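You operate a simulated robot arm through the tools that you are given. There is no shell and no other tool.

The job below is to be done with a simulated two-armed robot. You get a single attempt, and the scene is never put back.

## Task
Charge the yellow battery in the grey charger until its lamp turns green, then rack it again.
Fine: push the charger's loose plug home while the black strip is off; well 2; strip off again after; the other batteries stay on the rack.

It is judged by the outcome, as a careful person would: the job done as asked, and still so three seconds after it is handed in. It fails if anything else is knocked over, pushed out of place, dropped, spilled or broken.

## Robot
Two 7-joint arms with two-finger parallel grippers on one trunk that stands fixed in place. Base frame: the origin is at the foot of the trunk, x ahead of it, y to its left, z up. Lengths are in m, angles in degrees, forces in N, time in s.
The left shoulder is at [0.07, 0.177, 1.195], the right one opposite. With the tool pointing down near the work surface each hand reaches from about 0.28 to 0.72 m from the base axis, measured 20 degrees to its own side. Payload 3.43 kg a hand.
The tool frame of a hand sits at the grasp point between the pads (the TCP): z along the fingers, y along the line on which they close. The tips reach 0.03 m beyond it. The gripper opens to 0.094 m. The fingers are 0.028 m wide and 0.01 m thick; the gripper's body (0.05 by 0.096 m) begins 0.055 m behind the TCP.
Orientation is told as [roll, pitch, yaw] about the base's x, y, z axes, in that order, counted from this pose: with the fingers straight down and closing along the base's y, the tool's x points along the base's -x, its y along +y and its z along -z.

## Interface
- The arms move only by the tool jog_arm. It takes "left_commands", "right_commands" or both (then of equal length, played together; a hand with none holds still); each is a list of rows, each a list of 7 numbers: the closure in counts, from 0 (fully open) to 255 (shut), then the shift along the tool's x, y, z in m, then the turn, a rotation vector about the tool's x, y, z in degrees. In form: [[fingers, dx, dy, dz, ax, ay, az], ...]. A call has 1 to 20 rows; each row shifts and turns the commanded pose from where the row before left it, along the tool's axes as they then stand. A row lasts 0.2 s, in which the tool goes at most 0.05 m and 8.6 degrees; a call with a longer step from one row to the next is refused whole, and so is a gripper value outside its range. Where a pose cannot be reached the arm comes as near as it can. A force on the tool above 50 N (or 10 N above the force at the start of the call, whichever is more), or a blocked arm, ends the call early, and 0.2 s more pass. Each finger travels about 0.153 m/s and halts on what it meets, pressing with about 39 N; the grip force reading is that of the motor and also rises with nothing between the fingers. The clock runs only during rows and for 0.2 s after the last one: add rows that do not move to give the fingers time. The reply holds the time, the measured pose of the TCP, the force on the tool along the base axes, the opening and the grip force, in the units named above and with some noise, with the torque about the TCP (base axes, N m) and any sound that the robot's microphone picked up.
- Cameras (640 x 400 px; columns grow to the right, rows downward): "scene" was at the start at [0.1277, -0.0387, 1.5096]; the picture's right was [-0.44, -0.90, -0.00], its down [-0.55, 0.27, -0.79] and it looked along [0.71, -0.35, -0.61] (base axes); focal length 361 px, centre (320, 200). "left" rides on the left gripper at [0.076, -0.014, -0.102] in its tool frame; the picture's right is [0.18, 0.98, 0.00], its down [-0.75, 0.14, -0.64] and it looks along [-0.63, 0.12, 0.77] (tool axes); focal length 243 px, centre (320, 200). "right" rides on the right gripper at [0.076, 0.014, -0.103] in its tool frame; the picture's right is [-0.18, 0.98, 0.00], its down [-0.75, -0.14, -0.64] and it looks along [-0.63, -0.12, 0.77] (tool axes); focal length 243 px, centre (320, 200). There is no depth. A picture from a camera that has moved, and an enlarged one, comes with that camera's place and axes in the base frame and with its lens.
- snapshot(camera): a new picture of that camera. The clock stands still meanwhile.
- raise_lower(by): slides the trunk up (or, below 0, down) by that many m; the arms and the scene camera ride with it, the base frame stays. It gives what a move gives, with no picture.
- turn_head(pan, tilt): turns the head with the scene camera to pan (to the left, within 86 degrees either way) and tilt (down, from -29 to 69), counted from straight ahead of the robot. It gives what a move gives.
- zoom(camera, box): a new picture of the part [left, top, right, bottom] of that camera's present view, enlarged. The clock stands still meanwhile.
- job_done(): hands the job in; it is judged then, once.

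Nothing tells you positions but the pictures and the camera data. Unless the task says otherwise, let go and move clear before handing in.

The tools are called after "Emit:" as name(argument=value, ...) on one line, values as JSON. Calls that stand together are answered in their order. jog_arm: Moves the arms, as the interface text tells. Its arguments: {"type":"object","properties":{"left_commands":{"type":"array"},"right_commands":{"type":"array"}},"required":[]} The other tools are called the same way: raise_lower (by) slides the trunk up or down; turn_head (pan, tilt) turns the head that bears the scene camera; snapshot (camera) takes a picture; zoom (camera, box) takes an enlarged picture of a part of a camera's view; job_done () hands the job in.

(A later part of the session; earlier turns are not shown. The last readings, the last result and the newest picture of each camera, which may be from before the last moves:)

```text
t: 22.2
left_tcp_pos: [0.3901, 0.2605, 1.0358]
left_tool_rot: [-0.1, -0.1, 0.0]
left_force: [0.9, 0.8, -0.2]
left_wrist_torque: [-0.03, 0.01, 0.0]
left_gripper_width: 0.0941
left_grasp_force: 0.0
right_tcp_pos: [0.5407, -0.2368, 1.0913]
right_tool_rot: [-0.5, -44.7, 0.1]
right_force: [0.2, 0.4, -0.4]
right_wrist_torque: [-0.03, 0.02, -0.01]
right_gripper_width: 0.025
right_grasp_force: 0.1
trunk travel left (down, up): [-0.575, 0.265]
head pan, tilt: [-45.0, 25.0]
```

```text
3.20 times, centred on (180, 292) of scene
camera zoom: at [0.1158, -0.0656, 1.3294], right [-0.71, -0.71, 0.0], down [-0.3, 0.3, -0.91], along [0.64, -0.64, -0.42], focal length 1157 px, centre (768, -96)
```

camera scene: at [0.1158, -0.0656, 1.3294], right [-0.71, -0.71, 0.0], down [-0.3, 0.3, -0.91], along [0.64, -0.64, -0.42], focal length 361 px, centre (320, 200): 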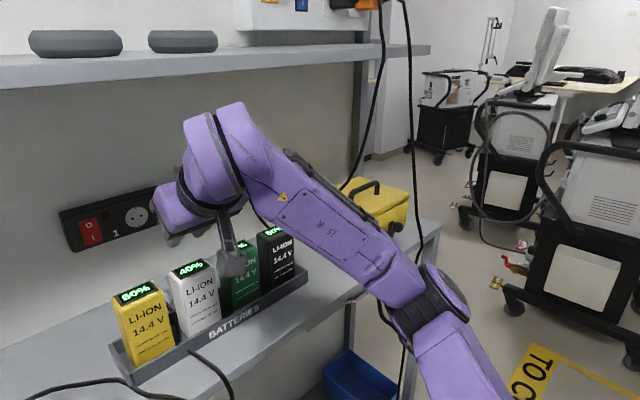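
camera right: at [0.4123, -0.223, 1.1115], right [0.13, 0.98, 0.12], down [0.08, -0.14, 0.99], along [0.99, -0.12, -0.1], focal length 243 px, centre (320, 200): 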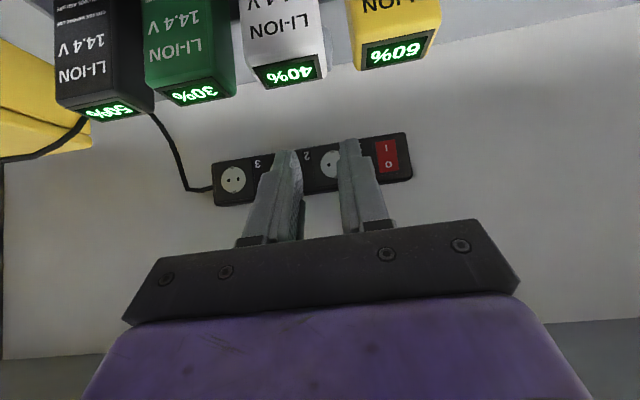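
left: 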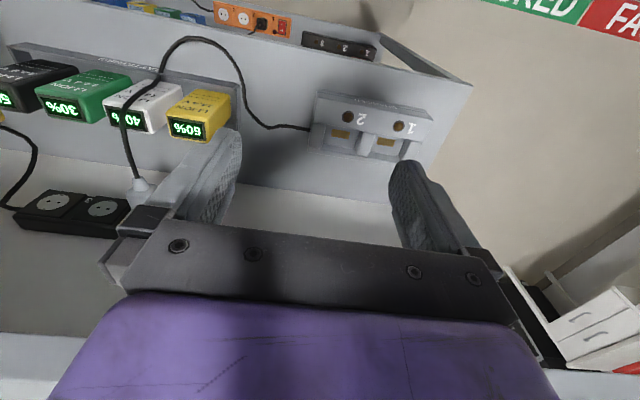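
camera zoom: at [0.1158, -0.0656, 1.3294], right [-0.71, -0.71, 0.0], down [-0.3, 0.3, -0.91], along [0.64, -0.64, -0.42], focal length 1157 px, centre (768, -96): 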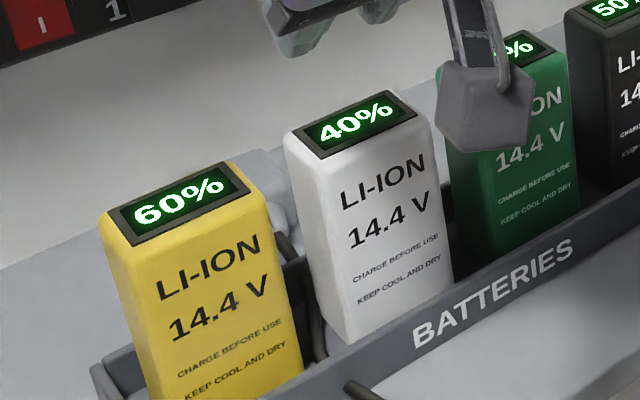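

I'll swing the head for a more direct look at the gap between the yellow and white batteries.

Emit:
turn_head(pan=-18, tilt=35)

Emit:
snapshot(camera="scene")

Emit:
zoom(camera="scene", box=[240, 140, 440, 265])

Emit:
zoom(camera="right", box=[230, 0, 460, 144])

```text
t: 23.1
left_tcp_pos: [0.3896, 0.2617, 1.036]
left_tool_rot: [0.0, 0.1, 0.0]
left_force: [-0.2, -0.3, -0.1]
left_wrist_torque: [0.01, -0.01, 0.01]
left_gripper_width: 0.0939
left_grasp_force: 0.0
right_tcp_pos: [0.5393, -0.2372, 1.0917]
right_tool_rot: [-0.5, -44.8, 0.2]
right_force: [0.0, 0.7, 0.4]
right_wrist_torque: [0.0, 0.03, 0.01]
right_gripper_width: 0.0252
right_grasp_force: 0.0
trunk travel left (down, up): [-0.575, 0.265]
head pan, tilt: [-18.0, 35.0]
```

```text
taken
camera scene: at [0.1338, -0.0276, 1.3138], right [-0.31, -0.95, 0.0], down [-0.55, 0.18, -0.82], along [0.78, -0.25, -0.57], focal length 361 px, centre (320, 200)
```

scene: 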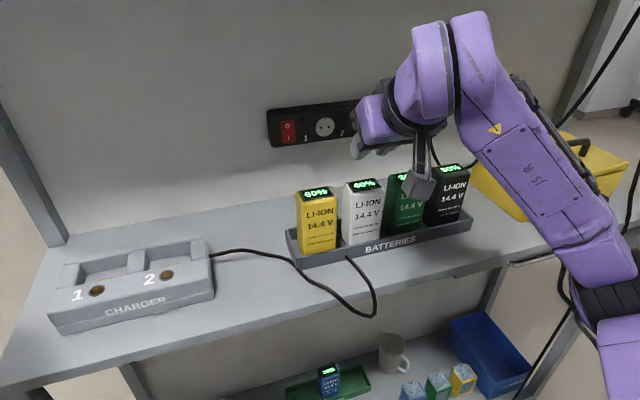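

```text
3.20 times, centred on (340, 202) of scene
camera zoom: at [0.1338, -0.0276, 1.3138], right [-0.31, -0.95, 0.0], down [-0.55, 0.18, -0.82], along [0.78, -0.25, -0.57], focal length 1157 px, centre (256, 192)
```

zoom: 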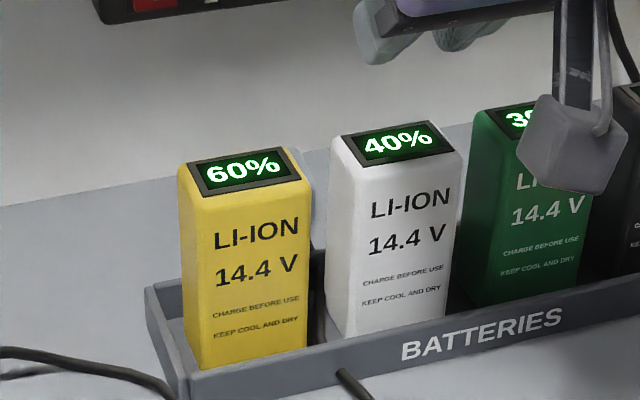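

```text
2.78 times, centred on (345, 72) of right
camera zoom: at [0.4121, -0.2229, 1.1117], right [0.13, 0.98, 0.12], down [0.08, -0.14, 0.99], along [0.99, -0.12, -0.1], focal length 674 px, centre (251, 556)
```

zoom: 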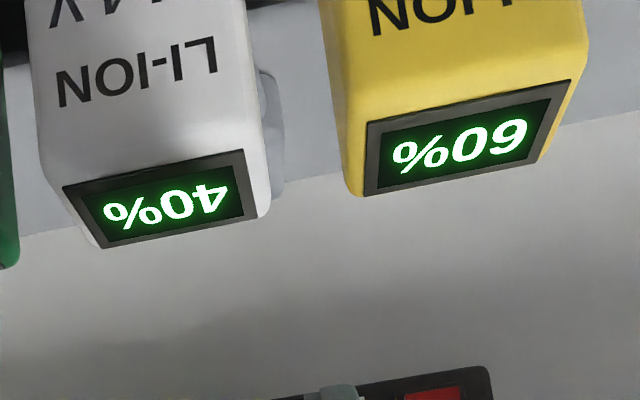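

The plug is the pale shape behind and between the white and yellow batteries. I'll move the right hand aside and use the left hand's camera to look in from the left.

Emit:
jog_arm(left_commands=[[0, 0, 0, -0.042, 0, 0, 0], [0, 0, 0, -0.042, 0, 0, 0], [0, 0, 0, 0, 0, 0, 7.5], [0, 0, 0, 0, 0, 0, 7.5], [0, 0, 0, 0, 0, 0, 7.5], [0, 0, 0, 0, 0, 0, 7.5], [0, 0, 0, 0, 0, 0, 7.5], [0, 0, 0, 0, 0, 0, 7.5], [0, 0, 0, 0, 0, 0, 7.5], [0, 0, 0, 0, 0, 0, 7.5], [0, -0.0437, -0.0093, 0, 0, 0, 0], [0, -0.0437, -0.0093, 0, 0, 0, 0], [0, -0.0437, -0.0093, 0, 0, 0, 0], [0, -0.0437, -0.0093, 0, 0, 0, 0], [0, -0.0437, -0.0093, 0, 0, 0, 0], [0, -0.0437, -0.0093, 0, 0, 0, 0], [0, -0.0437, -0.0093, 0, 0, 0, 0], [0, -0.0437, -0.0093, 0, 0, 0, 0]], right_commands=[[187, 0, -0.04, -0.014, 0, 0, 0], [187, 0, -0.04, -0.014, 0, 0, 0], [187, 0, -0.04, -0.014, 0, 0, 0], [187, 0, 0, 0, 0, 0, 0], [187, 0, 0, 0, 0, 0, 0], [187, 0, 0, 0, 0, 0, 0], [187, 0, 0, 0, 0, 0, 0], [187, 0, 0, 0, 0, 0, 0], [187, 0, 0, 0, 0, 0, 0], [187, 0, 0, 0, 0, 0, 0], [187, 0, 0, 0, 0, 0, 0], [187, 0, 0, 0, 0, 0, 0], [187, 0, 0, 0, 0, 0, 0], [187, 0, 0, 0, 0, 0, 0], [187, 0, 0, 0, 0, 0, 0], [187, 0, 0, 0, 0, 0, 0], [187, 0, 0, 0, 0, 0, 0], [187, 0, 0, 0, 0, 0, 0]])

Emit:
snapshot(camera="left")

Emit:
snapshot(camera="scene")

```text
t: 27.1
left_tcp_pos: [0.5198, -0.043, 1.1381]
left_tool_rot: [-2.0, -3.1, -56.4]
left_force: [-0.5, -0.4, 1.7]
left_wrist_torque: [-0.02, 0.01, 0.0]
left_gripper_width: 0.0939
left_grasp_force: 0.1
right_tcp_pos: [0.5108, -0.359, 1.1222]
right_tool_rot: [-0.5, -44.8, 0.3]
right_force: [-0.3, 0.1, 0.2]
right_wrist_torque: [-0.04, 0.01, 0.01]
right_gripper_width: 0.025
right_grasp_force: 0.1
trunk travel left (down, up): [-0.575, 0.265]
head pan, tilt: [-18.0, 35.0]
stopped in row 18 (left hand): the arm was blocked; the commanded pose is now the measured one
```

```text
taken
camera left: at [0.4648, 0.0181, 1.2366], right [0.72, 0.69, -0.04], down [0.53, -0.51, 0.68], along [0.45, -0.51, -0.73], focal length 243 px, centre (320, 200)
```

left: 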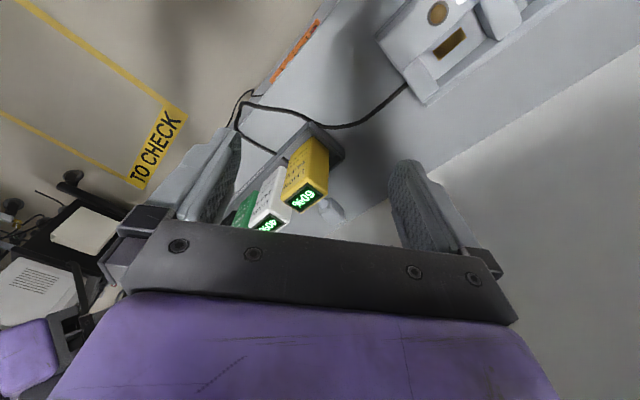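

```text
taken
camera scene: at [0.1331, -0.028, 1.3138], right [-0.31, -0.95, 0.0], down [-0.55, 0.18, -0.82], along [0.78, -0.25, -0.57], focal length 361 px, centre (320, 200)
```

scene: 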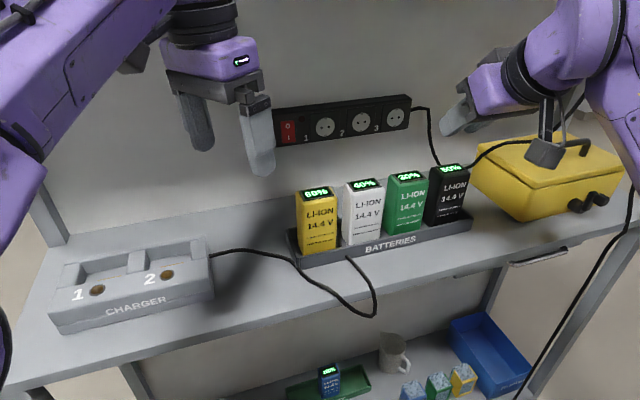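

The left hand was blocked, most likely by touching the shelf's front edge. I'll back it off from there, then zoom on the pale blob behind the batteries.

Emit:
jog_arm(left_commands=[[0, 0.018, -0.018, 0, 0, 0, 0], [0, 0.018, -0.018, 0, 0, 0, 0], [0, 0, 0, 0.02, 0, 0, 0]])

Emit:
snapshot(camera="left")

Emit:
zoom(camera="left", box=[240, 120, 400, 220])

```text
t: 27.9
left_tcp_pos: [0.471, -0.0361, 1.1151]
left_tool_rot: [-2.0, -3.0, -56.7]
left_force: [0.0, -0.1, 0.0]
left_wrist_torque: [0.0, -0.03, 0.01]
left_gripper_width: 0.0942
left_grasp_force: 0.1
right_tcp_pos: [0.5103, -0.3593, 1.1218]
right_tool_rot: [-0.5, -44.7, 0.3]
right_force: [0.2, -0.8, 0.7]
right_wrist_torque: [0.0, 0.01, 0.01]
right_gripper_width: 0.0252
right_grasp_force: 0.0
trunk travel left (down, up): [-0.575, 0.265]
head pan, tilt: [-18.0, 35.0]
```

```text
taken
camera left: at [0.4168, 0.0261, 1.213], right [0.72, 0.69, -0.04], down [0.53, -0.51, 0.68], along [0.45, -0.51, -0.74], focal length 243 px, centre (320, 200)
```

left: 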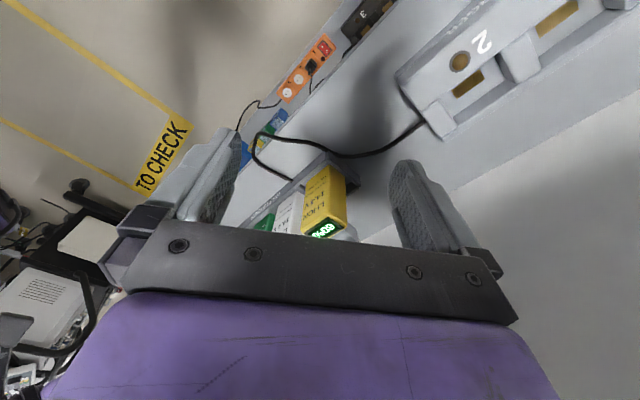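

```text
4.00 times, centred on (320, 170) of left
camera zoom: at [0.4168, 0.0261, 1.213], right [0.72, 0.69, -0.04], down [0.53, -0.51, 0.68], along [0.45, -0.51, -0.74], focal length 970 px, centre (320, 320)
```

zoom: 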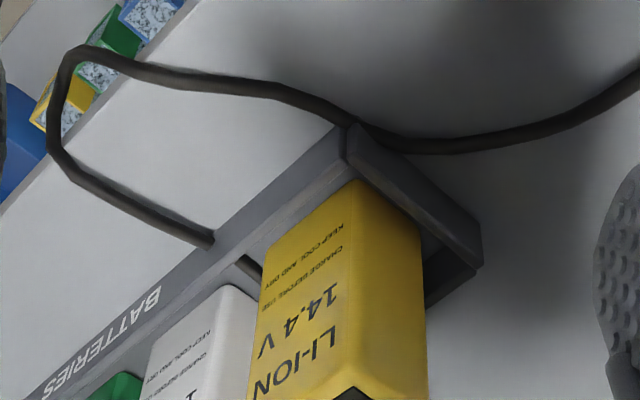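

The plug lies on the bench behind the rack, at about [0.69, -0.22, 0.90], just below its outlet. The yellow battery blocks the way, so I'll move it to well 2 first with the strip still off. I'll move the left hand away and turn the right hand so its fingers close front to back.

Emit:
jog_arm(left_commands=[[0, 0.04, 0.01425, 0, 0, 0, 0], [0, 0.04, 0.01425, 0, 0, 0, 0], [0, 0.04, 0.01425, 0, 0, 0, 0], [0, 0.04, 0.01425, 0, 0, 0, 0], [0, 0.04, 0.01425, 0, 0, 0, 0], [0, 0.04, 0.01425, 0, 0, 0, 0], [0, 0.04, 0.01425, 0, 0, 0, 0], [0, 0.04, 0.01425, 0, 0, 0, 0], [0, 0, 0, 0, 0, 0, -8], [0, 0, 0, 0, 0, 0, -8], [0, 0, 0, 0, 0, 0, -8], [0, 0, 0, 0, 0, 0, -8], [0, 0, 0, 0, 0, 0, -8], [0, 0, 0, 0, 0, 0, -8], [0, 0, 0, 0, 0, 0, -8], [0, 0, 0, 0, 0, 0, 0], [0, 0, 0, 0, 0, 0, 0], [0, 0, 0, 0, 0, 0, 0], [0, 0, 0, 0, 0, 0, 0]], right_commands=[[79, 0.0212, 0, -0.0212, 0, 0, 0], [79, 0.0212, 0, -0.0212, 0, 0, 0], [79, 0, 0, 0, 0, 7.5, 0], [79, 0, 0, 0, 0, 7.5, 0], [79, 0, 0, 0, 0, 7.5, 0], [79, 0, 0, 0, 0, 7.5, 0], [79, 0, 0, 0, 0, 7.5, 0], [79, 0, 0, 0, 0, 7.5, 0], [79, 0, 0, 0, 0, 0, 8.2], [79, 0, 0, 0, 0, 0, 8.2], [79, 0, 0, 0, 0, 0, 8.2], [79, 0, 0, 0, 0, 0, 8.2], [79, 0, 0, 0, 0, 0, 8.2], [79, 0, 0, 0, 0, 0, 8.2], [79, 0, 0, 0, 0, 0, 8.2], [79, 0, 0, 0, 0, 0, 8.2], [79, 0, 0, 0, 0, 0, 8.2], [79, 0, 0, 0, 0, 0, 8.2], [79, 0, 0, 0, 0, 0, 8]])

Emit:
snapshot(camera="scene")

Emit:
snapshot(camera="right")

```text
t: 31.9
left_tcp_pos: [0.3897, 0.2919, 1.0967]
left_tool_rot: [-3.6, 0.0, -0.8]
left_force: [-0.1, -0.9, 0.4]
left_wrist_torque: [0.04, 0.03, 0.0]
left_gripper_width: 0.0937
left_grasp_force: 0.1
right_tcp_pos: [0.4696, -0.4825, 1.2081]
right_tool_rot: [-0.8, 0.2, -85.8]
right_force: [-0.4, -0.3, 0.7]
right_wrist_torque: [0.02, 0.0, -0.02]
right_gripper_width: 0.0653
right_grasp_force: 0.0
right hand out of reach, approached as far as the arm can: row 13, 14, 15, 16, 17, 18, 19
trunk travel left (down, up): [-0.575, 0.265]
head pan, tilt: [-18.0, 35.0]
```

```text
taken
camera scene: at [0.1351, -0.0281, 1.3136], right [-0.31, -0.95, 0.0], down [-0.55, 0.18, -0.82], along [0.78, -0.25, -0.57], focal length 361 px, centre (320, 200)
```

scene: 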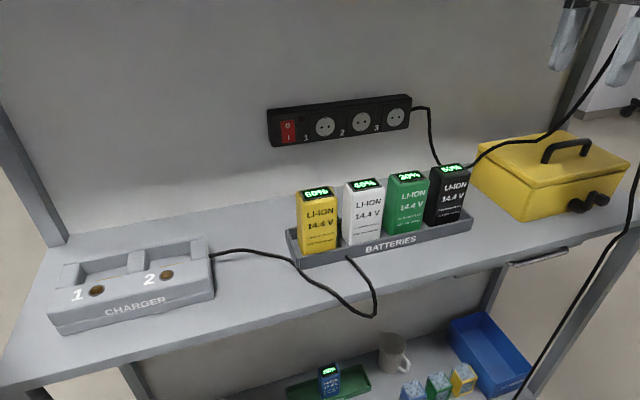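

```text
taken
camera right: at [0.4777, -0.407, 1.3111], right [0.99, -0.11, -0.01], down [-0.08, -0.77, 0.64], along [-0.08, -0.63, -0.77], focal length 243 px, centre (320, 200)
```

right: 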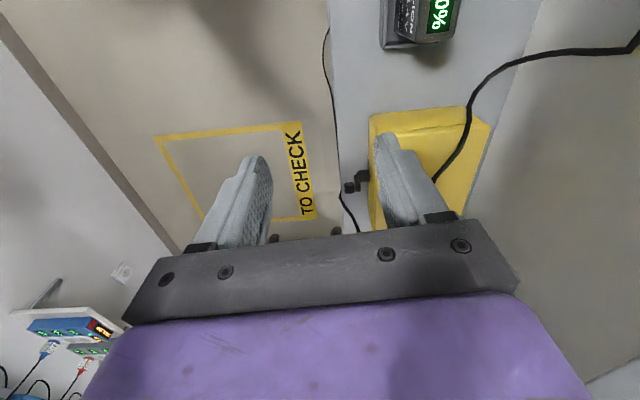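

Yaw -90 doesn't suit the right arm. I'll turn it the other way to +90, coming back to mid-workspace on the way.

Emit:
jog_arm(right_commands=[[79, 0, 0, 0, 0, 0, -8.5], [79, 0, 0, 0, 0, 0, -8.5], [79, 0, 0, 0, 0, 0, -8.5], [79, 0, 0, 0, 0, 0, -8.5], [79, 0, 0, 0, 0, 0, -8.5], [79, 0, 0, 0, 0, 0, -8.5], [79, 0, 0, 0, 0, 0, -8.5], [79, 0, 0, 0, 0, 0, -8.5], [79, 0, 0, 0, 0, 0, -8.5], [79, 0, 0, 0, 0, 0, -8.5], [79, 0.02, 0.04, 0.02, 0, 0, 0], [79, 0, 0.04, 0.02, 0, 0, 0], [79, 0, 0.04, 0.02, 0, 0, 0], [79, 0, 0.04, 0.02, 0, 0, 0], [79, 0, 0.04, 0, 0, 0, 0]])

```text
t: 35.1
left_tcp_pos: [0.3891, 0.2937, 1.0974]
left_tool_rot: [-3.7, -0.1, -0.8]
left_force: [-0.1, 0.2, -0.8]
left_wrist_torque: [-0.01, -0.01, 0.01]
left_gripper_width: 0.0941
left_grasp_force: 0.1
right_tcp_pos: [0.4555, -0.2814, 1.1263]
right_tool_rot: [-0.5, 0.1, -2.1]
right_force: [0.3, 0.1, -0.5]
right_wrist_torque: [0.01, 0.0, -0.01]
right_gripper_width: 0.0648
right_grasp_force: 0.1
trunk travel left (down, up): [-0.575, 0.265]
head pan, tilt: [-18.0, 35.0]
```

Next I'll yaw to about +90 here.

Emit:
jog_arm(right_commands=[[79, 0, 0, 0, 0, 0, -8.37], [79, 0, 0, 0, 0, 0, -8.37], [79, 0, 0, 0, 0, 0, -8.37], [79, 0, 0, 0, 0, 0, -8.37], [79, 0, 0, 0, 0, 0, -8.37], [79, 0, 0, 0, 0, 0, -8.37], [79, 0, 0, 0, 0, 0, -8.37], [79, 0, 0, 0, 0, 0, -8.37], [79, 0, 0, 0, 0, 0, -8.37], [79, 0, 0, 0, 0, 0, -8.37], [79, 0, 0, 0, 0, 0, -8.37], [79, 0, 0, 0, 0, 0, 0]])

Emit:
snapshot(camera="right")

Emit:
snapshot(camera="scene")

```text
t: 37.7
left_tcp_pos: [0.3878, 0.2911, 1.0972]
left_tool_rot: [-3.6, 0.0, -0.8]
left_force: [0.3, -0.1, -0.9]
left_wrist_torque: [0.02, -0.01, -0.01]
left_gripper_width: 0.0939
left_grasp_force: 0.1
right_tcp_pos: [0.4554, -0.2832, 1.126]
right_tool_rot: [0.1, 0.4, 90.0]
right_force: [0.0, -0.4, -0.5]
right_wrist_torque: [-0.02, 0.01, -0.01]
right_gripper_width: 0.0648
right_grasp_force: 0.1
trunk travel left (down, up): [-0.575, 0.265]
head pan, tilt: [-18.0, 35.0]
```

```text
taken
camera right: at [0.4402, -0.3586, 1.2307], right [-0.98, 0.18, 0.0], down [0.14, 0.76, 0.64], along [0.12, 0.63, -0.77], focal length 243 px, centre (320, 200)
```

right: 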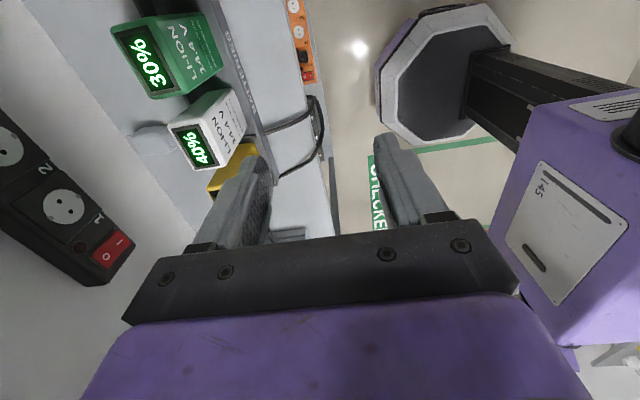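

```text
taken
camera scene: at [0.1338, -0.0274, 1.3138], right [-0.31, -0.95, 0.0], down [-0.55, 0.18, -0.82], along [0.78, -0.25, -0.57], focal length 361 px, centre (320, 200)
```

scene: 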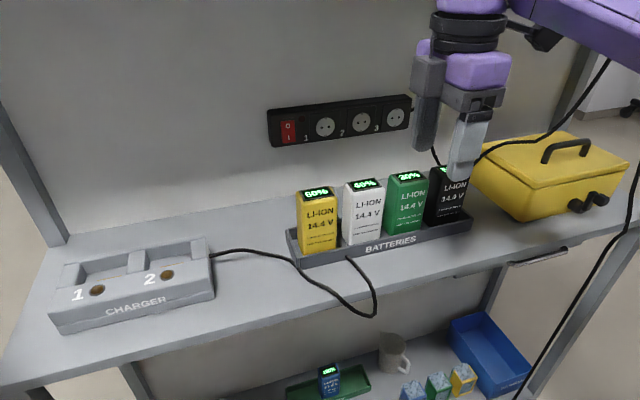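

Yaw +90 is fine, and from here the right camera sees the plug behind the white battery. I'll zoom in on it.

Emit:
zoom(camera="right", box=[90, 60, 290, 185])

Emit:
zoom(camera="scene", box=[250, 90, 450, 215])

```text
3.20 times, centred on (190, 122) of right
camera zoom: at [0.4402, -0.3586, 1.2307], right [-0.98, 0.18, 0.0], down [0.14, 0.76, 0.64], along [0.12, 0.63, -0.77], focal length 776 px, centre (736, 448)
```

zoom: 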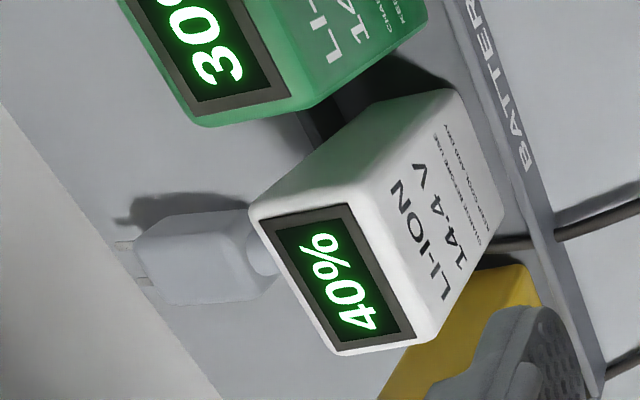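

```text
3.20 times, centred on (350, 152) of scene
camera zoom: at [0.1338, -0.0274, 1.3138], right [-0.31, -0.95, 0.0], down [-0.55, 0.18, -0.82], along [0.78, -0.25, -0.57], focal length 1157 px, centre (224, 352)
```

zoom: 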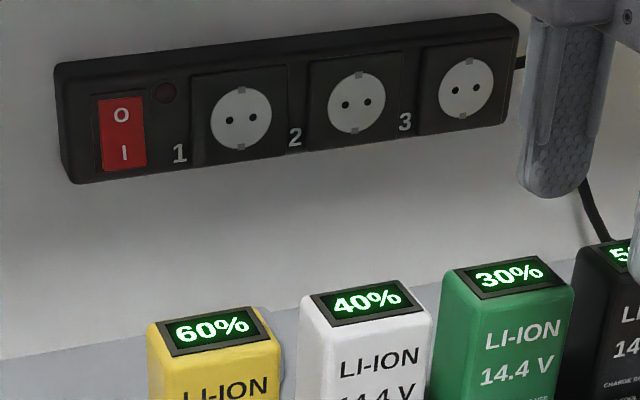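

The plug lies flat behind the rack with its pins toward the wall, roughly aligned with x, at about [0.71, -0.24, 0.892]. Before planning the regrasp I'll measure the shelf's underside with the head level.

Emit:
turn_head(pan=0, tilt=5)

Emit:
snapshot(camera="scene")

```text
t: 38.7
left_tcp_pos: [0.3889, 0.2922, 1.0973]
left_tool_rot: [-3.6, 0.0, -0.8]
left_force: [0.6, 0.4, -0.6]
left_wrist_torque: [0.03, -0.01, 0.05]
left_gripper_width: 0.0937
left_grasp_force: 0.1
right_tcp_pos: [0.4563, -0.2819, 1.1267]
right_tool_rot: [0.2, 0.5, 90.0]
right_force: [0.1, 0.0, 0.3]
right_wrist_torque: [0.0, -0.02, 0.03]
right_gripper_width: 0.0648
right_grasp_force: 0.1
trunk travel left (down, up): [-0.575, 0.265]
head pan, tilt: [0.0, 5.0]
```

```text
taken
camera scene: at [0.1419, -0.0003, 1.3619], right [0.0, -1.0, 0.0], down [-0.09, 0.0, -1.0], along [1.0, 0.0, -0.09], focal length 361 px, centre (320, 200)
```

scene: 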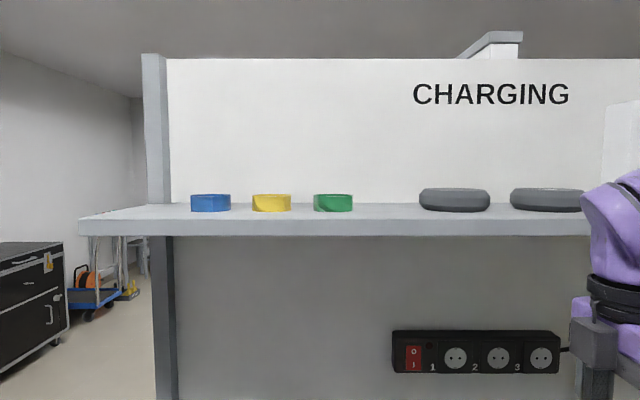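

The shelf's underside is at z≈1.279 and its front edge at x≈0.582. I'll bring the right hand to the left of the yellow battery at grip height, ready to slide in sideways so the fingers straddle it front and back.

Emit:
jog_arm(right_commands=[[79, -0.0404, 0, 0, 0, 0, 0], [79, -0.0404, 0, 0, 0, 0, 0], [79, -0.0404, 0, 0, 0, 0, 0], [79, -0.0404, 0, 0, 0, 0, 0], [79, -0.0404, 0, 0, 0, 0, 0], [79, 0, 0, 0.0425, 0, 0, 0], [79, 0, 0, 0.0425, 0, 0, 0], [79, 0, 0, 0.0425, 0, 0, 0], [79, 0, 0, 0.0425, 0, 0, 0], [79, 0, 0, 0, 0, 0, 0]])

Emit:
turn_head(pan=-10, tilt=40)

Emit:
snapshot(camera="scene")

Emit:
snapshot(camera="right")

```text
t: 40.9
left_tcp_pos: [0.3877, 0.2918, 1.0968]
left_tool_rot: [-3.7, -0.1, -0.7]
left_force: [0.7, 1.1, 0.1]
left_wrist_torque: [0.0, 0.01, 0.0]
left_gripper_width: 0.094
left_grasp_force: 0.2
right_tcp_pos: [0.4551, -0.0839, 0.952]
right_tool_rot: [0.1, 0.6, 89.9]
right_force: [0.3, 0.0, 0.3]
right_wrist_torque: [-0.02, -0.02, 0.01]
right_gripper_width: 0.0652
right_grasp_force: 0.0
trunk travel left (down, up): [-0.575, 0.265]
head pan, tilt: [0.0, 5.0]
```

```text
t: 41.9
left_tcp_pos: [0.3876, 0.2927, 1.0973]
left_tool_rot: [-3.6, -0.1, -0.8]
left_force: [0.0, -1.0, 0.5]
left_wrist_torque: [0.01, 0.01, 0.04]
left_gripper_width: 0.094
left_grasp_force: 0.0
right_tcp_pos: [0.4555, -0.0833, 0.953]
right_tool_rot: [0.2, 0.3, 90.0]
right_force: [0.3, 0.4, -0.1]
right_wrist_torque: [0.01, 0.02, 0.02]
right_gripper_width: 0.0646
right_grasp_force: 0.1
trunk travel left (down, up): [-0.575, 0.265]
head pan, tilt: [-10.0, 40.0]
```

```text
taken
camera scene: at [0.1338, -0.0148, 1.3063], right [-0.17, -0.98, 0.0], down [-0.63, 0.11, -0.77], along [0.75, -0.13, -0.64], focal length 361 px, centre (320, 200)
```

scene: 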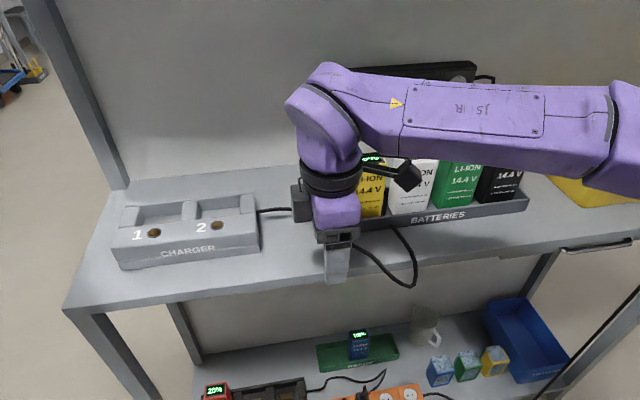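

```text
taken
camera right: at [0.4394, -0.1604, 1.0566], right [-0.98, 0.19, 0.0], down [0.14, 0.76, 0.64], along [0.12, 0.63, -0.77], focal length 243 px, centre (320, 200)
```

right: 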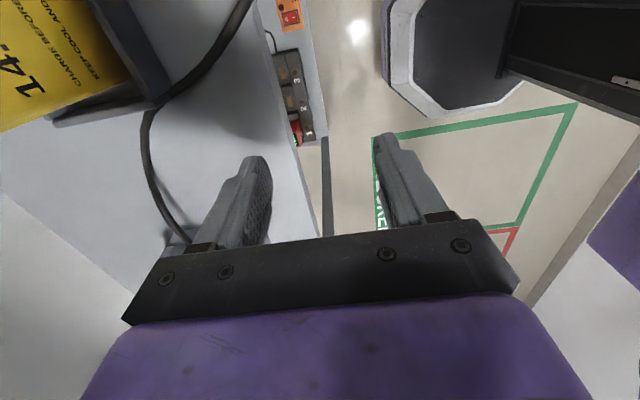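

The path to the left of the yellow battery is clear. I'll move forward to x≈0.599, level with the battery.

Emit:
jog_arm(right_commands=[[79, 0, -0.0359, 0, 0, 0, 0], [79, 0, -0.0359, 0, 0, 0, 0], [79, 0, -0.0359, 0, 0, 0, 0], [79, 0, -0.0359, 0, 0, 0, 0], [79, 0, 0, 0, 0, 0, 0]])

Emit:
snapshot(camera="scene")

Emit:
snapshot(camera="right")

```text
t: 43.1
left_tcp_pos: [0.3876, 0.2921, 1.0984]
left_tool_rot: [-3.6, -0.1, -0.8]
left_force: [-0.9, 0.2, 0.0]
left_wrist_torque: [0.06, -0.01, 0.0]
left_gripper_width: 0.0941
left_grasp_force: 0.1
right_tcp_pos: [0.6007, -0.0831, 0.9559]
right_tool_rot: [0.3, 0.3, 90.0]
right_force: [-0.1, -0.6, 0.7]
right_wrist_torque: [0.02, 0.0, 0.03]
right_gripper_width: 0.0646
right_grasp_force: 0.0
trunk travel left (down, up): [-0.575, 0.265]
head pan, tilt: [-10.0, 40.0]
```

```text
taken
camera scene: at [0.1329, -0.0156, 1.3063], right [-0.17, -0.98, 0.0], down [-0.63, 0.11, -0.77], along [0.75, -0.13, -0.64], focal length 361 px, centre (320, 200)
```

scene: 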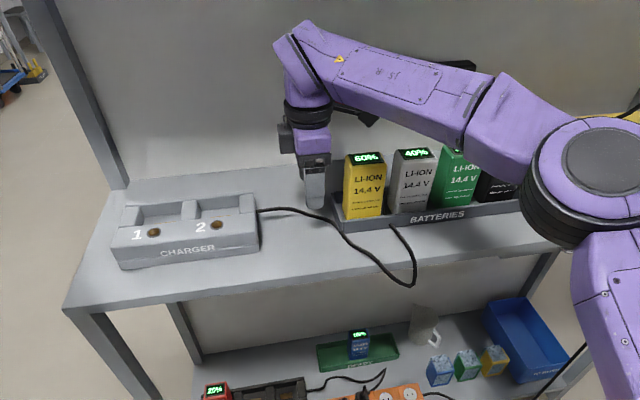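

```text
taken
camera right: at [0.585, -0.1584, 1.059], right [-0.98, 0.18, 0.0], down [0.14, 0.76, 0.64], along [0.12, 0.63, -0.77], focal length 243 px, centre (320, 200)
```

right: 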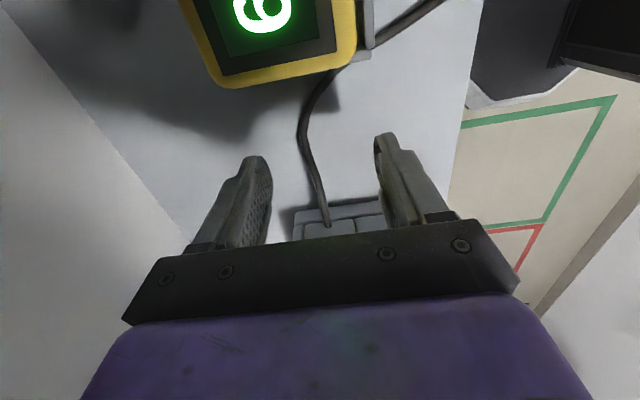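

The hand is aligned with the battery, whose centre is at x≈0.60. I'll slide right so the fingers straddle it, then check before closing.

Emit:
jog_arm(right_commands=[[79, 0.0296, 0, 0, 0, 0, 0], [79, 0.0296, 0, 0, 0, 0, 0], [79, 0.0296, 0, 0, 0, 0, 0], [79, 0, 0, 0, 0, 0, 0]])

Emit:
snapshot(camera="right")

Emit:
zoom(camera="scene", box=[260, 80, 500, 230])

```text
t: 44.1
left_tcp_pos: [0.3876, 0.2935, 1.0975]
left_tool_rot: [-3.5, -0.1, -0.8]
left_force: [1.4, 0.3, 0.5]
left_wrist_torque: [-0.03, 0.0, -0.01]
left_gripper_width: 0.0942
left_grasp_force: 0.1
right_tcp_pos: [0.5996, -0.1707, 0.9557]
right_tool_rot: [0.2, 0.4, 90.0]
right_force: [-0.2, 0.5, 0.2]
right_wrist_torque: [-0.02, 0.01, 0.0]
right_gripper_width: 0.0648
right_grasp_force: 0.1
trunk travel left (down, up): [-0.575, 0.265]
head pan, tilt: [-10.0, 40.0]
```

```text
taken
camera right: at [0.5831, -0.2461, 1.059], right [-0.98, 0.18, 0.0], down [0.14, 0.76, 0.64], along [0.12, 0.63, -0.77], focal length 243 px, centre (320, 200)
```

right: 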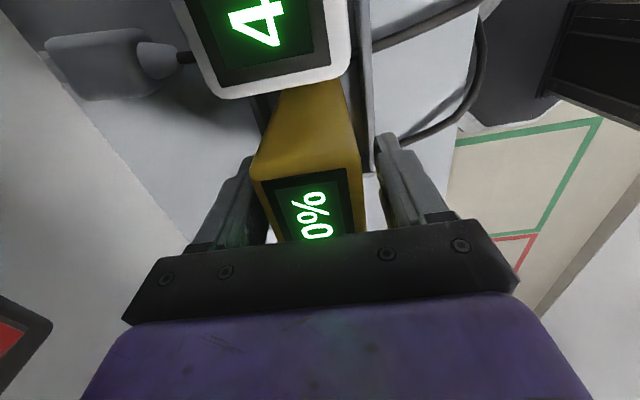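

```text
2.67 times, centred on (380, 155) of scene
camera zoom: at [0.1339, -0.0143, 1.3062], right [-0.17, -0.98, 0.0], down [-0.63, 0.11, -0.77], along [0.75, -0.13, -0.64], focal length 964 px, centre (160, 320)
```

zoom: 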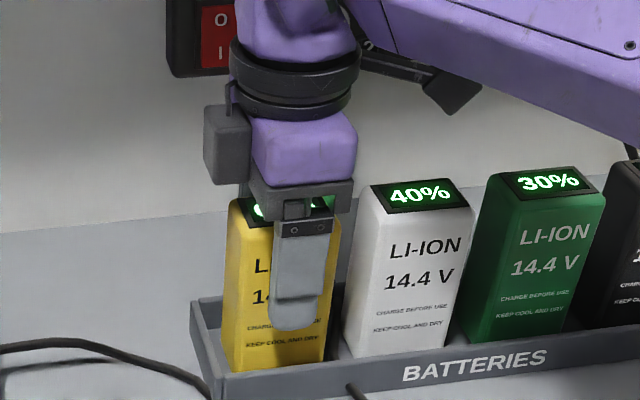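

The fingers straddle the yellow battery, and this view also shows the plug lying behind the white one. I'll close on the battery.

Emit:
jog_arm(right_commands=[[255, 0, 0, 0, 0, 0, 0], [255, 0, 0, 0, 0, 0, 0], [255, 0, 0, 0, 0, 0, 0], [255, 0, 0, 0, 0, 0, 0]])

```text
t: 45.1
left_tcp_pos: [0.388, 0.2908, 1.0975]
left_tool_rot: [-3.6, -0.1, -0.8]
left_force: [0.0, 0.7, -0.2]
left_wrist_torque: [0.02, -0.03, 0.02]
left_gripper_width: 0.0939
left_grasp_force: 0.1
right_tcp_pos: [0.5981, -0.1709, 0.9561]
right_tool_rot: [0.2, 0.4, 89.8]
right_force: [1.9, -0.1, 0.3]
right_wrist_torque: [-0.16, -0.06, 0.11]
right_gripper_width: 0.048
right_grasp_force: 39.1
trunk travel left (down, up): [-0.575, 0.265]
head pan, tilt: [-10.0, 40.0]
```

It is gripped at a width of 48 mm. I'll lift it 6 cm straight up and check.

Emit:
jog_arm(right_commands=[[255, 0, 0, -0.01, 0, 0, 0], [255, 0, 0, -0.015, 0, 0, 0], [255, 0, 0, -0.015, 0, 0, 0], [255, 0, 0, -0.015, 0, 0, 0], [255, 0, 0, 0, 0, 0, 0]])

Emit:
snapshot(camera="scene")

Emit:
zoom(camera="scene", box=[90, 170, 290, 295])

```text
t: 46.3
left_tcp_pos: [0.3892, 0.2919, 1.0966]
left_tool_rot: [-3.6, -0.1, -0.8]
left_force: [0.9, -0.6, 0.6]
left_wrist_torque: [0.01, -0.01, -0.02]
left_gripper_width: 0.0939
left_grasp_force: 0.1
right_tcp_pos: [0.5991, -0.1726, 1.0112]
right_tool_rot: [0.3, 0.4, 89.9]
right_force: [0.7, 0.5, -4.9]
right_wrist_torque: [-0.04, -0.01, -0.03]
right_gripper_width: 0.0479
right_grasp_force: 39.2
trunk travel left (down, up): [-0.575, 0.265]
head pan, tilt: [-10.0, 40.0]
```

```text
taken
camera scene: at [0.1347, -0.0153, 1.3061], right [-0.17, -0.98, 0.0], down [-0.63, 0.11, -0.77], along [0.75, -0.13, -0.64], focal length 361 px, centre (320, 200)
```

scene: 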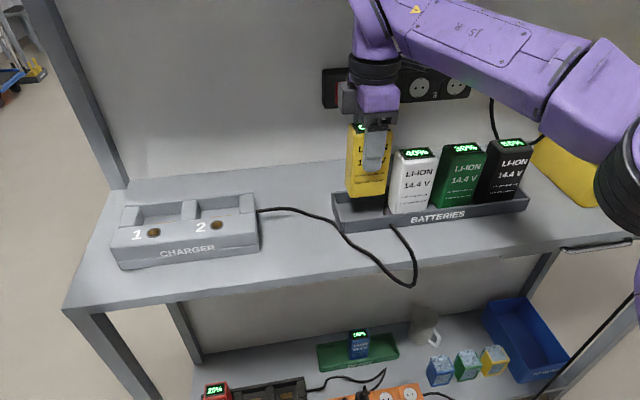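

```text
3.20 times, centred on (190, 232) of scene
camera zoom: at [0.1347, -0.0153, 1.3061], right [-0.17, -0.98, 0.0], down [-0.63, 0.11, -0.77], along [0.75, -0.13, -0.64], focal length 1157 px, centre (736, 96)
```

zoom: 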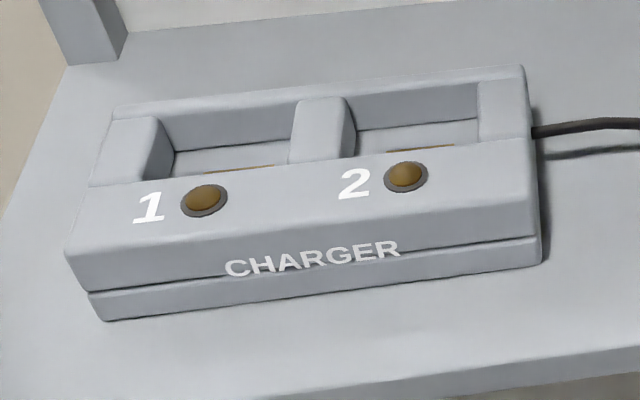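

The battery is up, its bottom at about z≈0.935. Well 2's opening is centred near [0.605, 0.068] with its top at z≈0.917. I'll carry the battery left over the well and compare edges before lowering.

Emit:
jog_arm(right_commands=[[255, 0, 0, -0.01, 0, 0, 0], [255, -0.04, -0.001, 0, 0, 0, 0], [255, -0.04, -0.001, 0, 0, 0, 0], [255, -0.04, -0.001, 0, 0, 0, 0], [255, -0.04, -0.001, 0, 0, 0, 0], [255, -0.04, -0.001, 0, 0, 0, 0], [255, -0.038, -0.001, 0, 0, 0, 0], [255, 0, 0, 0, 0, 0, 0]])

Emit:
turn_head(pan=6, tilt=40)

Emit:
snapshot(camera="scene")

Emit:
snapshot(camera="right")

```text
t: 48.1
left_tcp_pos: [0.3851, 0.2916, 1.0985]
left_tool_rot: [-3.5, -0.2, -0.8]
left_force: [-0.6, -0.5, -0.1]
left_wrist_torque: [0.02, -0.03, 0.01]
left_gripper_width: 0.0938
left_grasp_force: 0.1
right_tcp_pos: [0.5974, 0.0239, 1.0015]
right_tool_rot: [-0.2, 0.3, 89.8]
right_force: [7.9, -5.2, 28.1]
right_wrist_torque: [-0.16, -0.03, 0.01]
right_gripper_width: 0.0483
right_grasp_force: 39.4
right hand out of reach, approached as far as the arm can: row 6, 7
trunk travel left (down, up): [-0.575, 0.265]
head pan, tilt: [-10.0, 40.0]
```

```text
t: 48.9
left_tcp_pos: [0.3861, 0.2924, 1.0987]
left_tool_rot: [-3.6, -0.2, -0.8]
left_force: [0.2, -0.2, -0.7]
left_wrist_torque: [0.04, -0.01, 0.02]
left_gripper_width: 0.094
left_grasp_force: 0.2
right_tcp_pos: [0.5972, 0.0251, 0.9988]
right_tool_rot: [0.0, 0.2, 89.9]
right_force: [9.8, -3.4, 28.3]
right_wrist_torque: [0.12, -0.22, -0.01]
right_gripper_width: 0.0483
right_grasp_force: 38.8
trunk travel left (down, up): [-0.575, 0.265]
head pan, tilt: [6.0, 40.0]
```

```text
taken
camera scene: at [0.1324, 0.0077, 1.3066], right [0.1, -0.99, 0.0], down [-0.64, -0.07, -0.77], along [0.76, 0.08, -0.64], focal length 361 px, centre (320, 200)
```

scene: 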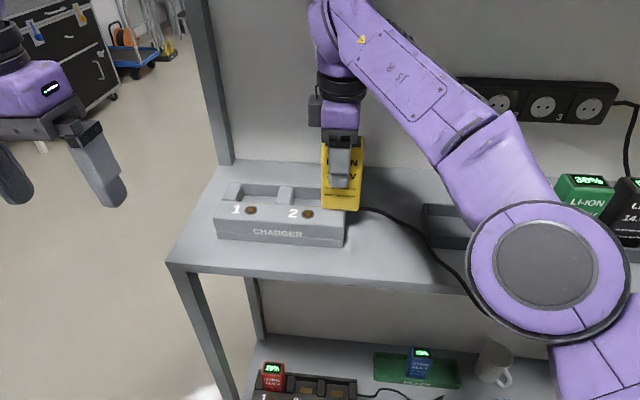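

```text
taken
camera right: at [0.5809, -0.0507, 1.1035], right [-0.98, 0.19, 0.0], down [0.14, 0.76, 0.64], along [0.12, 0.63, -0.77], focal length 243 px, centre (320, 200)
```

right: 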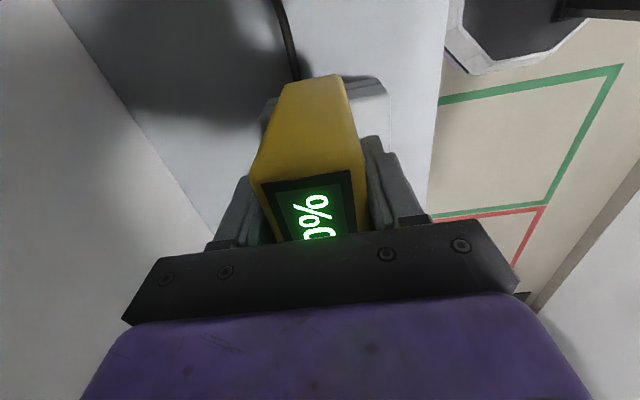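

The arm hit a reach limit and sagged, so the battery is pressing on the charger's right block with about 28 N. I'll lift and move back right immediately.

Emit:
jog_arm(right_commands=[[255, 0.005, 0, -0.015, 0, 0, 0], [255, 0.02, 0, -0.01, 0, 0, 0], [255, 0.03, 0, 0, 0, 0, 0], [255, 0, 0, 0, 0, 0, 0]])

Emit:
snapshot(camera="scene")

```text
t: 49.9
left_tcp_pos: [0.3879, 0.2948, 1.0972]
left_tool_rot: [-3.6, -0.2, -0.8]
left_force: [0.5, -0.7, 0.8]
left_wrist_torque: [-0.03, 0.01, -0.02]
left_gripper_width: 0.0941
left_grasp_force: 0.1
right_tcp_pos: [0.5964, -0.0262, 1.0232]
right_tool_rot: [0.1, 0.4, 90.0]
right_force: [-0.7, 0.7, -4.6]
right_wrist_torque: [-0.03, -0.01, -0.02]
right_gripper_width: 0.0481
right_grasp_force: 39.3
trunk travel left (down, up): [-0.575, 0.265]
head pan, tilt: [6.0, 40.0]
```

```text
taken
camera scene: at [0.135, 0.0102, 1.3061], right [0.1, -0.99, 0.0], down [-0.64, -0.07, -0.77], along [0.76, 0.08, -0.64], focal length 361 px, centre (320, 200)
```

scene: 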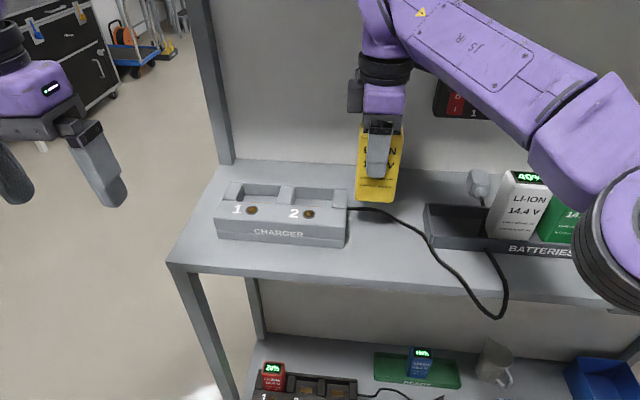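

Back in free air, and the charger looks undisturbed. I'll retract from under the shelf and raise the trunk to gain cross-body reach before trying again.

Emit:
jog_arm(right_commands=[[255, 0, 0.0365, 0, 0, 0, 0], [255, 0, 0.0365, 0, 0, 0, 0], [255, 0, 0.0365, 0, 0, 0, 0], [255, 0, 0.0365, 0, 0, 0, 0], [255, 0, 0, 0, 0, 0, 0]])

Emit:
raise_lower(by=0.16)

Emit:
jog_arm(right_commands=[[255, 0, 0, 0.04, 0, 0, 0], [255, 0, 0, 0.04, 0, 0, 0], [255, 0, 0, 0.04, 0, 0, 0], [255, 0, 0, 0.04, 0, 0, 0], [255, 0, 0, 0, 0, 0, 0]])

```text
t: 51.1
left_tcp_pos: [0.3896, 0.2918, 1.0956]
left_tool_rot: [-3.6, 0.1, -0.8]
left_force: [-0.1, 0.8, 0.3]
left_wrist_torque: [-0.02, 0.03, 0.0]
left_gripper_width: 0.094
left_grasp_force: 0.1
right_tcp_pos: [0.4476, -0.0294, 1.023]
right_tool_rot: [0.2, 0.4, 89.9]
right_force: [0.7, 0.2, -5.0]
right_wrist_torque: [0.02, 0.02, 0.0]
right_gripper_width: 0.0482
right_grasp_force: 38.6
trunk travel left (down, up): [-0.575, 0.265]
head pan, tilt: [6.0, 40.0]
```

```text
t: 52.9
left_tcp_pos: [0.3881, 0.2916, 1.2564]
left_tool_rot: [-3.6, 0.0, -0.8]
left_force: [0.4, 0.0, -0.2]
left_wrist_torque: [0.02, 0.01, -0.04]
left_gripper_width: 0.0941
left_grasp_force: 0.0
right_tcp_pos: [0.4479, -0.0294, 1.1834]
right_tool_rot: [0.2, 0.5, 89.9]
right_force: [-0.6, -0.6, -4.0]
right_wrist_torque: [0.02, 0.01, 0.02]
right_gripper_width: 0.0483
right_grasp_force: 39.3
trunk travel left (down, up): [-0.735, 0.105]
head pan, tilt: [6.0, 40.0]
```

```text
t: 54.1
left_tcp_pos: [0.3875, 0.2931, 1.2567]
left_tool_rot: [-3.6, -0.2, -0.7]
left_force: [-0.3, -0.8, 0.2]
left_wrist_torque: [0.0, -0.02, -0.03]
left_gripper_width: 0.0943
left_grasp_force: 0.1
right_tcp_pos: [0.4464, -0.028, 1.0234]
right_tool_rot: [0.0, 0.4, 90.0]
right_force: [-0.4, -0.7, -4.7]
right_wrist_torque: [0.01, -0.01, 0.02]
right_gripper_width: 0.0481
right_grasp_force: 39.0
trunk travel left (down, up): [-0.735, 0.105]
head pan, tilt: [6.0, 40.0]
```

Now I'll test cross-reach to y≈0.068 while still in front of the charger.

Emit:
jog_arm(right_commands=[[255, -0.032, 0, 0, 0, 0, 0], [255, -0.032, 0, 0, 0, 0, 0], [255, -0.032, 0, 0, 0, 0, 0], [255, 0, 0, 0, 0, 0, 0]])

```text
t: 55.1
left_tcp_pos: [0.3888, 0.2933, 1.2576]
left_tool_rot: [-3.6, -0.1, -0.8]
left_force: [1.1, -0.6, 0.1]
left_wrist_torque: [0.0, 0.01, -0.01]
left_gripper_width: 0.094
left_grasp_force: 0.1
right_tcp_pos: [0.4485, 0.0651, 1.0232]
right_tool_rot: [0.2, 0.2, 89.8]
right_force: [0.0, 0.1, -4.7]
right_wrist_torque: [0.03, 0.03, -0.02]
right_gripper_width: 0.0482
right_grasp_force: 39.1
trunk travel left (down, up): [-0.735, 0.105]
head pan, tilt: [6.0, 40.0]
```

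Reach is fine here. I'll move forward in stages toward the well.

Emit:
jog_arm(right_commands=[[255, -0.001, -0.03, 0, 0, 0, 0], [255, -0.001, -0.03, 0, 0, 0, 0], [255, -0.001, -0.03, 0, 0, 0, 0], [255, 0, 0, 0, 0, 0, 0]])

```text
t: 56.1
left_tcp_pos: [0.3888, 0.2917, 1.2574]
left_tool_rot: [-3.6, 0.0, -0.7]
left_force: [-0.2, 0.7, 0.6]
left_wrist_torque: [0.03, -0.02, -0.01]
left_gripper_width: 0.0941
left_grasp_force: 0.1
right_tcp_pos: [0.5366, 0.0685, 1.0213]
right_tool_rot: [0.2, 0.4, 89.9]
right_force: [-0.1, 0.2, -3.9]
right_wrist_torque: [0.0, -0.01, -0.01]
right_gripper_width: 0.0483
right_grasp_force: 38.7
trunk travel left (down, up): [-0.735, 0.105]
head pan, tilt: [6.0, 40.0]
```

Emit:
jog_arm(right_commands=[[255, 0, -0.025, -0.002, 0, 0, 0], [255, 0, -0.02, 0, 0, 0, 0], [255, 0, 0, 0, 0, 0, 0]])

Emit:
snapshot(camera="scene")

```text
t: 56.9
left_tcp_pos: [0.3894, 0.2915, 1.2565]
left_tool_rot: [-3.5, -0.1, -0.8]
left_force: [0.3, -0.3, 0.5]
left_wrist_torque: [0.0, 0.0, 0.0]
left_gripper_width: 0.0941
left_grasp_force: 0.0
right_tcp_pos: [0.5825, 0.0655, 1.0232]
right_tool_rot: [0.2, 0.4, 89.8]
right_force: [-0.2, -0.3, -5.2]
right_wrist_torque: [0.04, 0.04, 0.03]
right_gripper_width: 0.0481
right_grasp_force: 38.7
trunk travel left (down, up): [-0.735, 0.105]
head pan, tilt: [6.0, 40.0]
```

```text
taken
camera scene: at [0.1349, 0.0084, 1.4662], right [0.1, -0.99, 0.0], down [-0.64, -0.07, -0.77], along [0.76, 0.08, -0.64], focal length 361 px, centre (320, 200)
```

scene: 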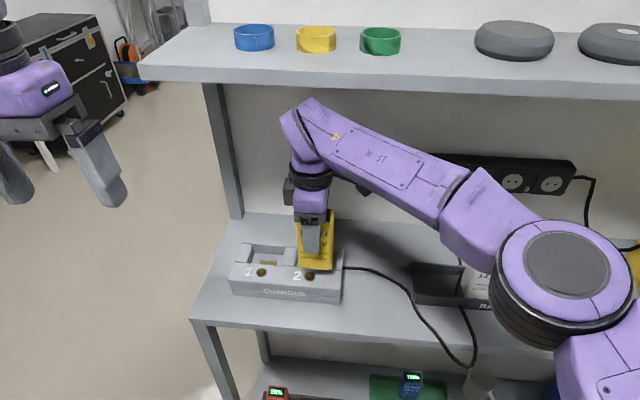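

I'm over the charger with full reach. I'll zoom to compare the battery's edges with the well's.

Emit:
zoom(camera="scene", box=[220, 215, 380, 315])

Emit:
snapshot(camera="right")

Emit:
snapshot(camera="left")

```text
4.00 times, centred on (300, 265) of scene
camera zoom: at [0.1349, 0.0084, 1.4662], right [0.1, -0.99, 0.0], down [-0.64, -0.07, -0.77], along [0.76, 0.08, -0.64], focal length 1446 px, centre (400, -60)
```

zoom: 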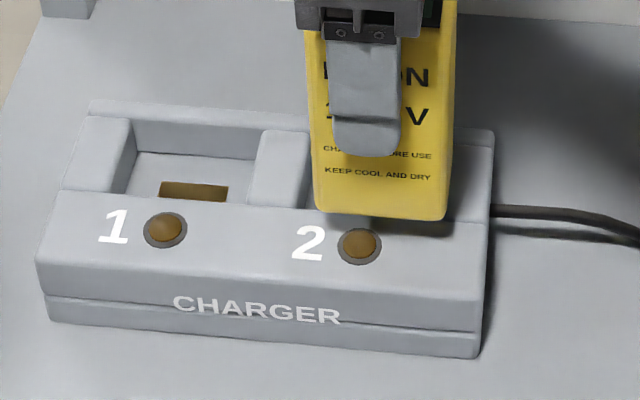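

```text
taken
camera right: at [0.5669, -0.0091, 1.1269], right [-0.98, 0.19, 0.0], down [0.14, 0.76, 0.64], along [0.12, 0.63, -0.77], focal length 243 px, centre (320, 200)
```

right: 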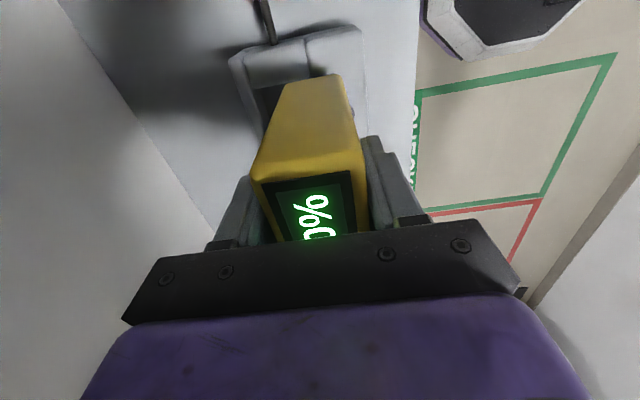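

```text
taken
camera left: at [0.3121, 0.2859, 1.3597], right [-0.17, 0.98, -0.06], down [0.75, 0.17, 0.63], along [0.63, 0.06, -0.77], focal length 243 px, centre (320, 200)
```

left: 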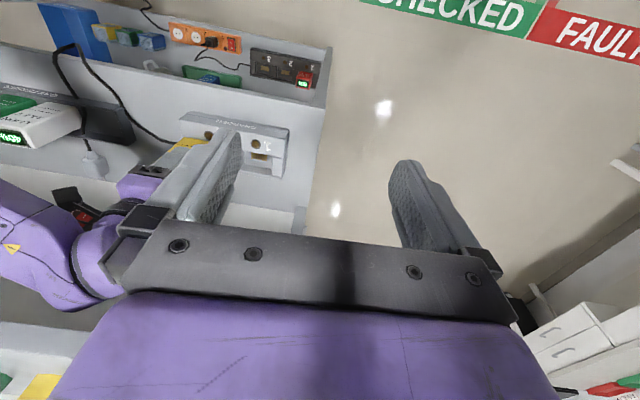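

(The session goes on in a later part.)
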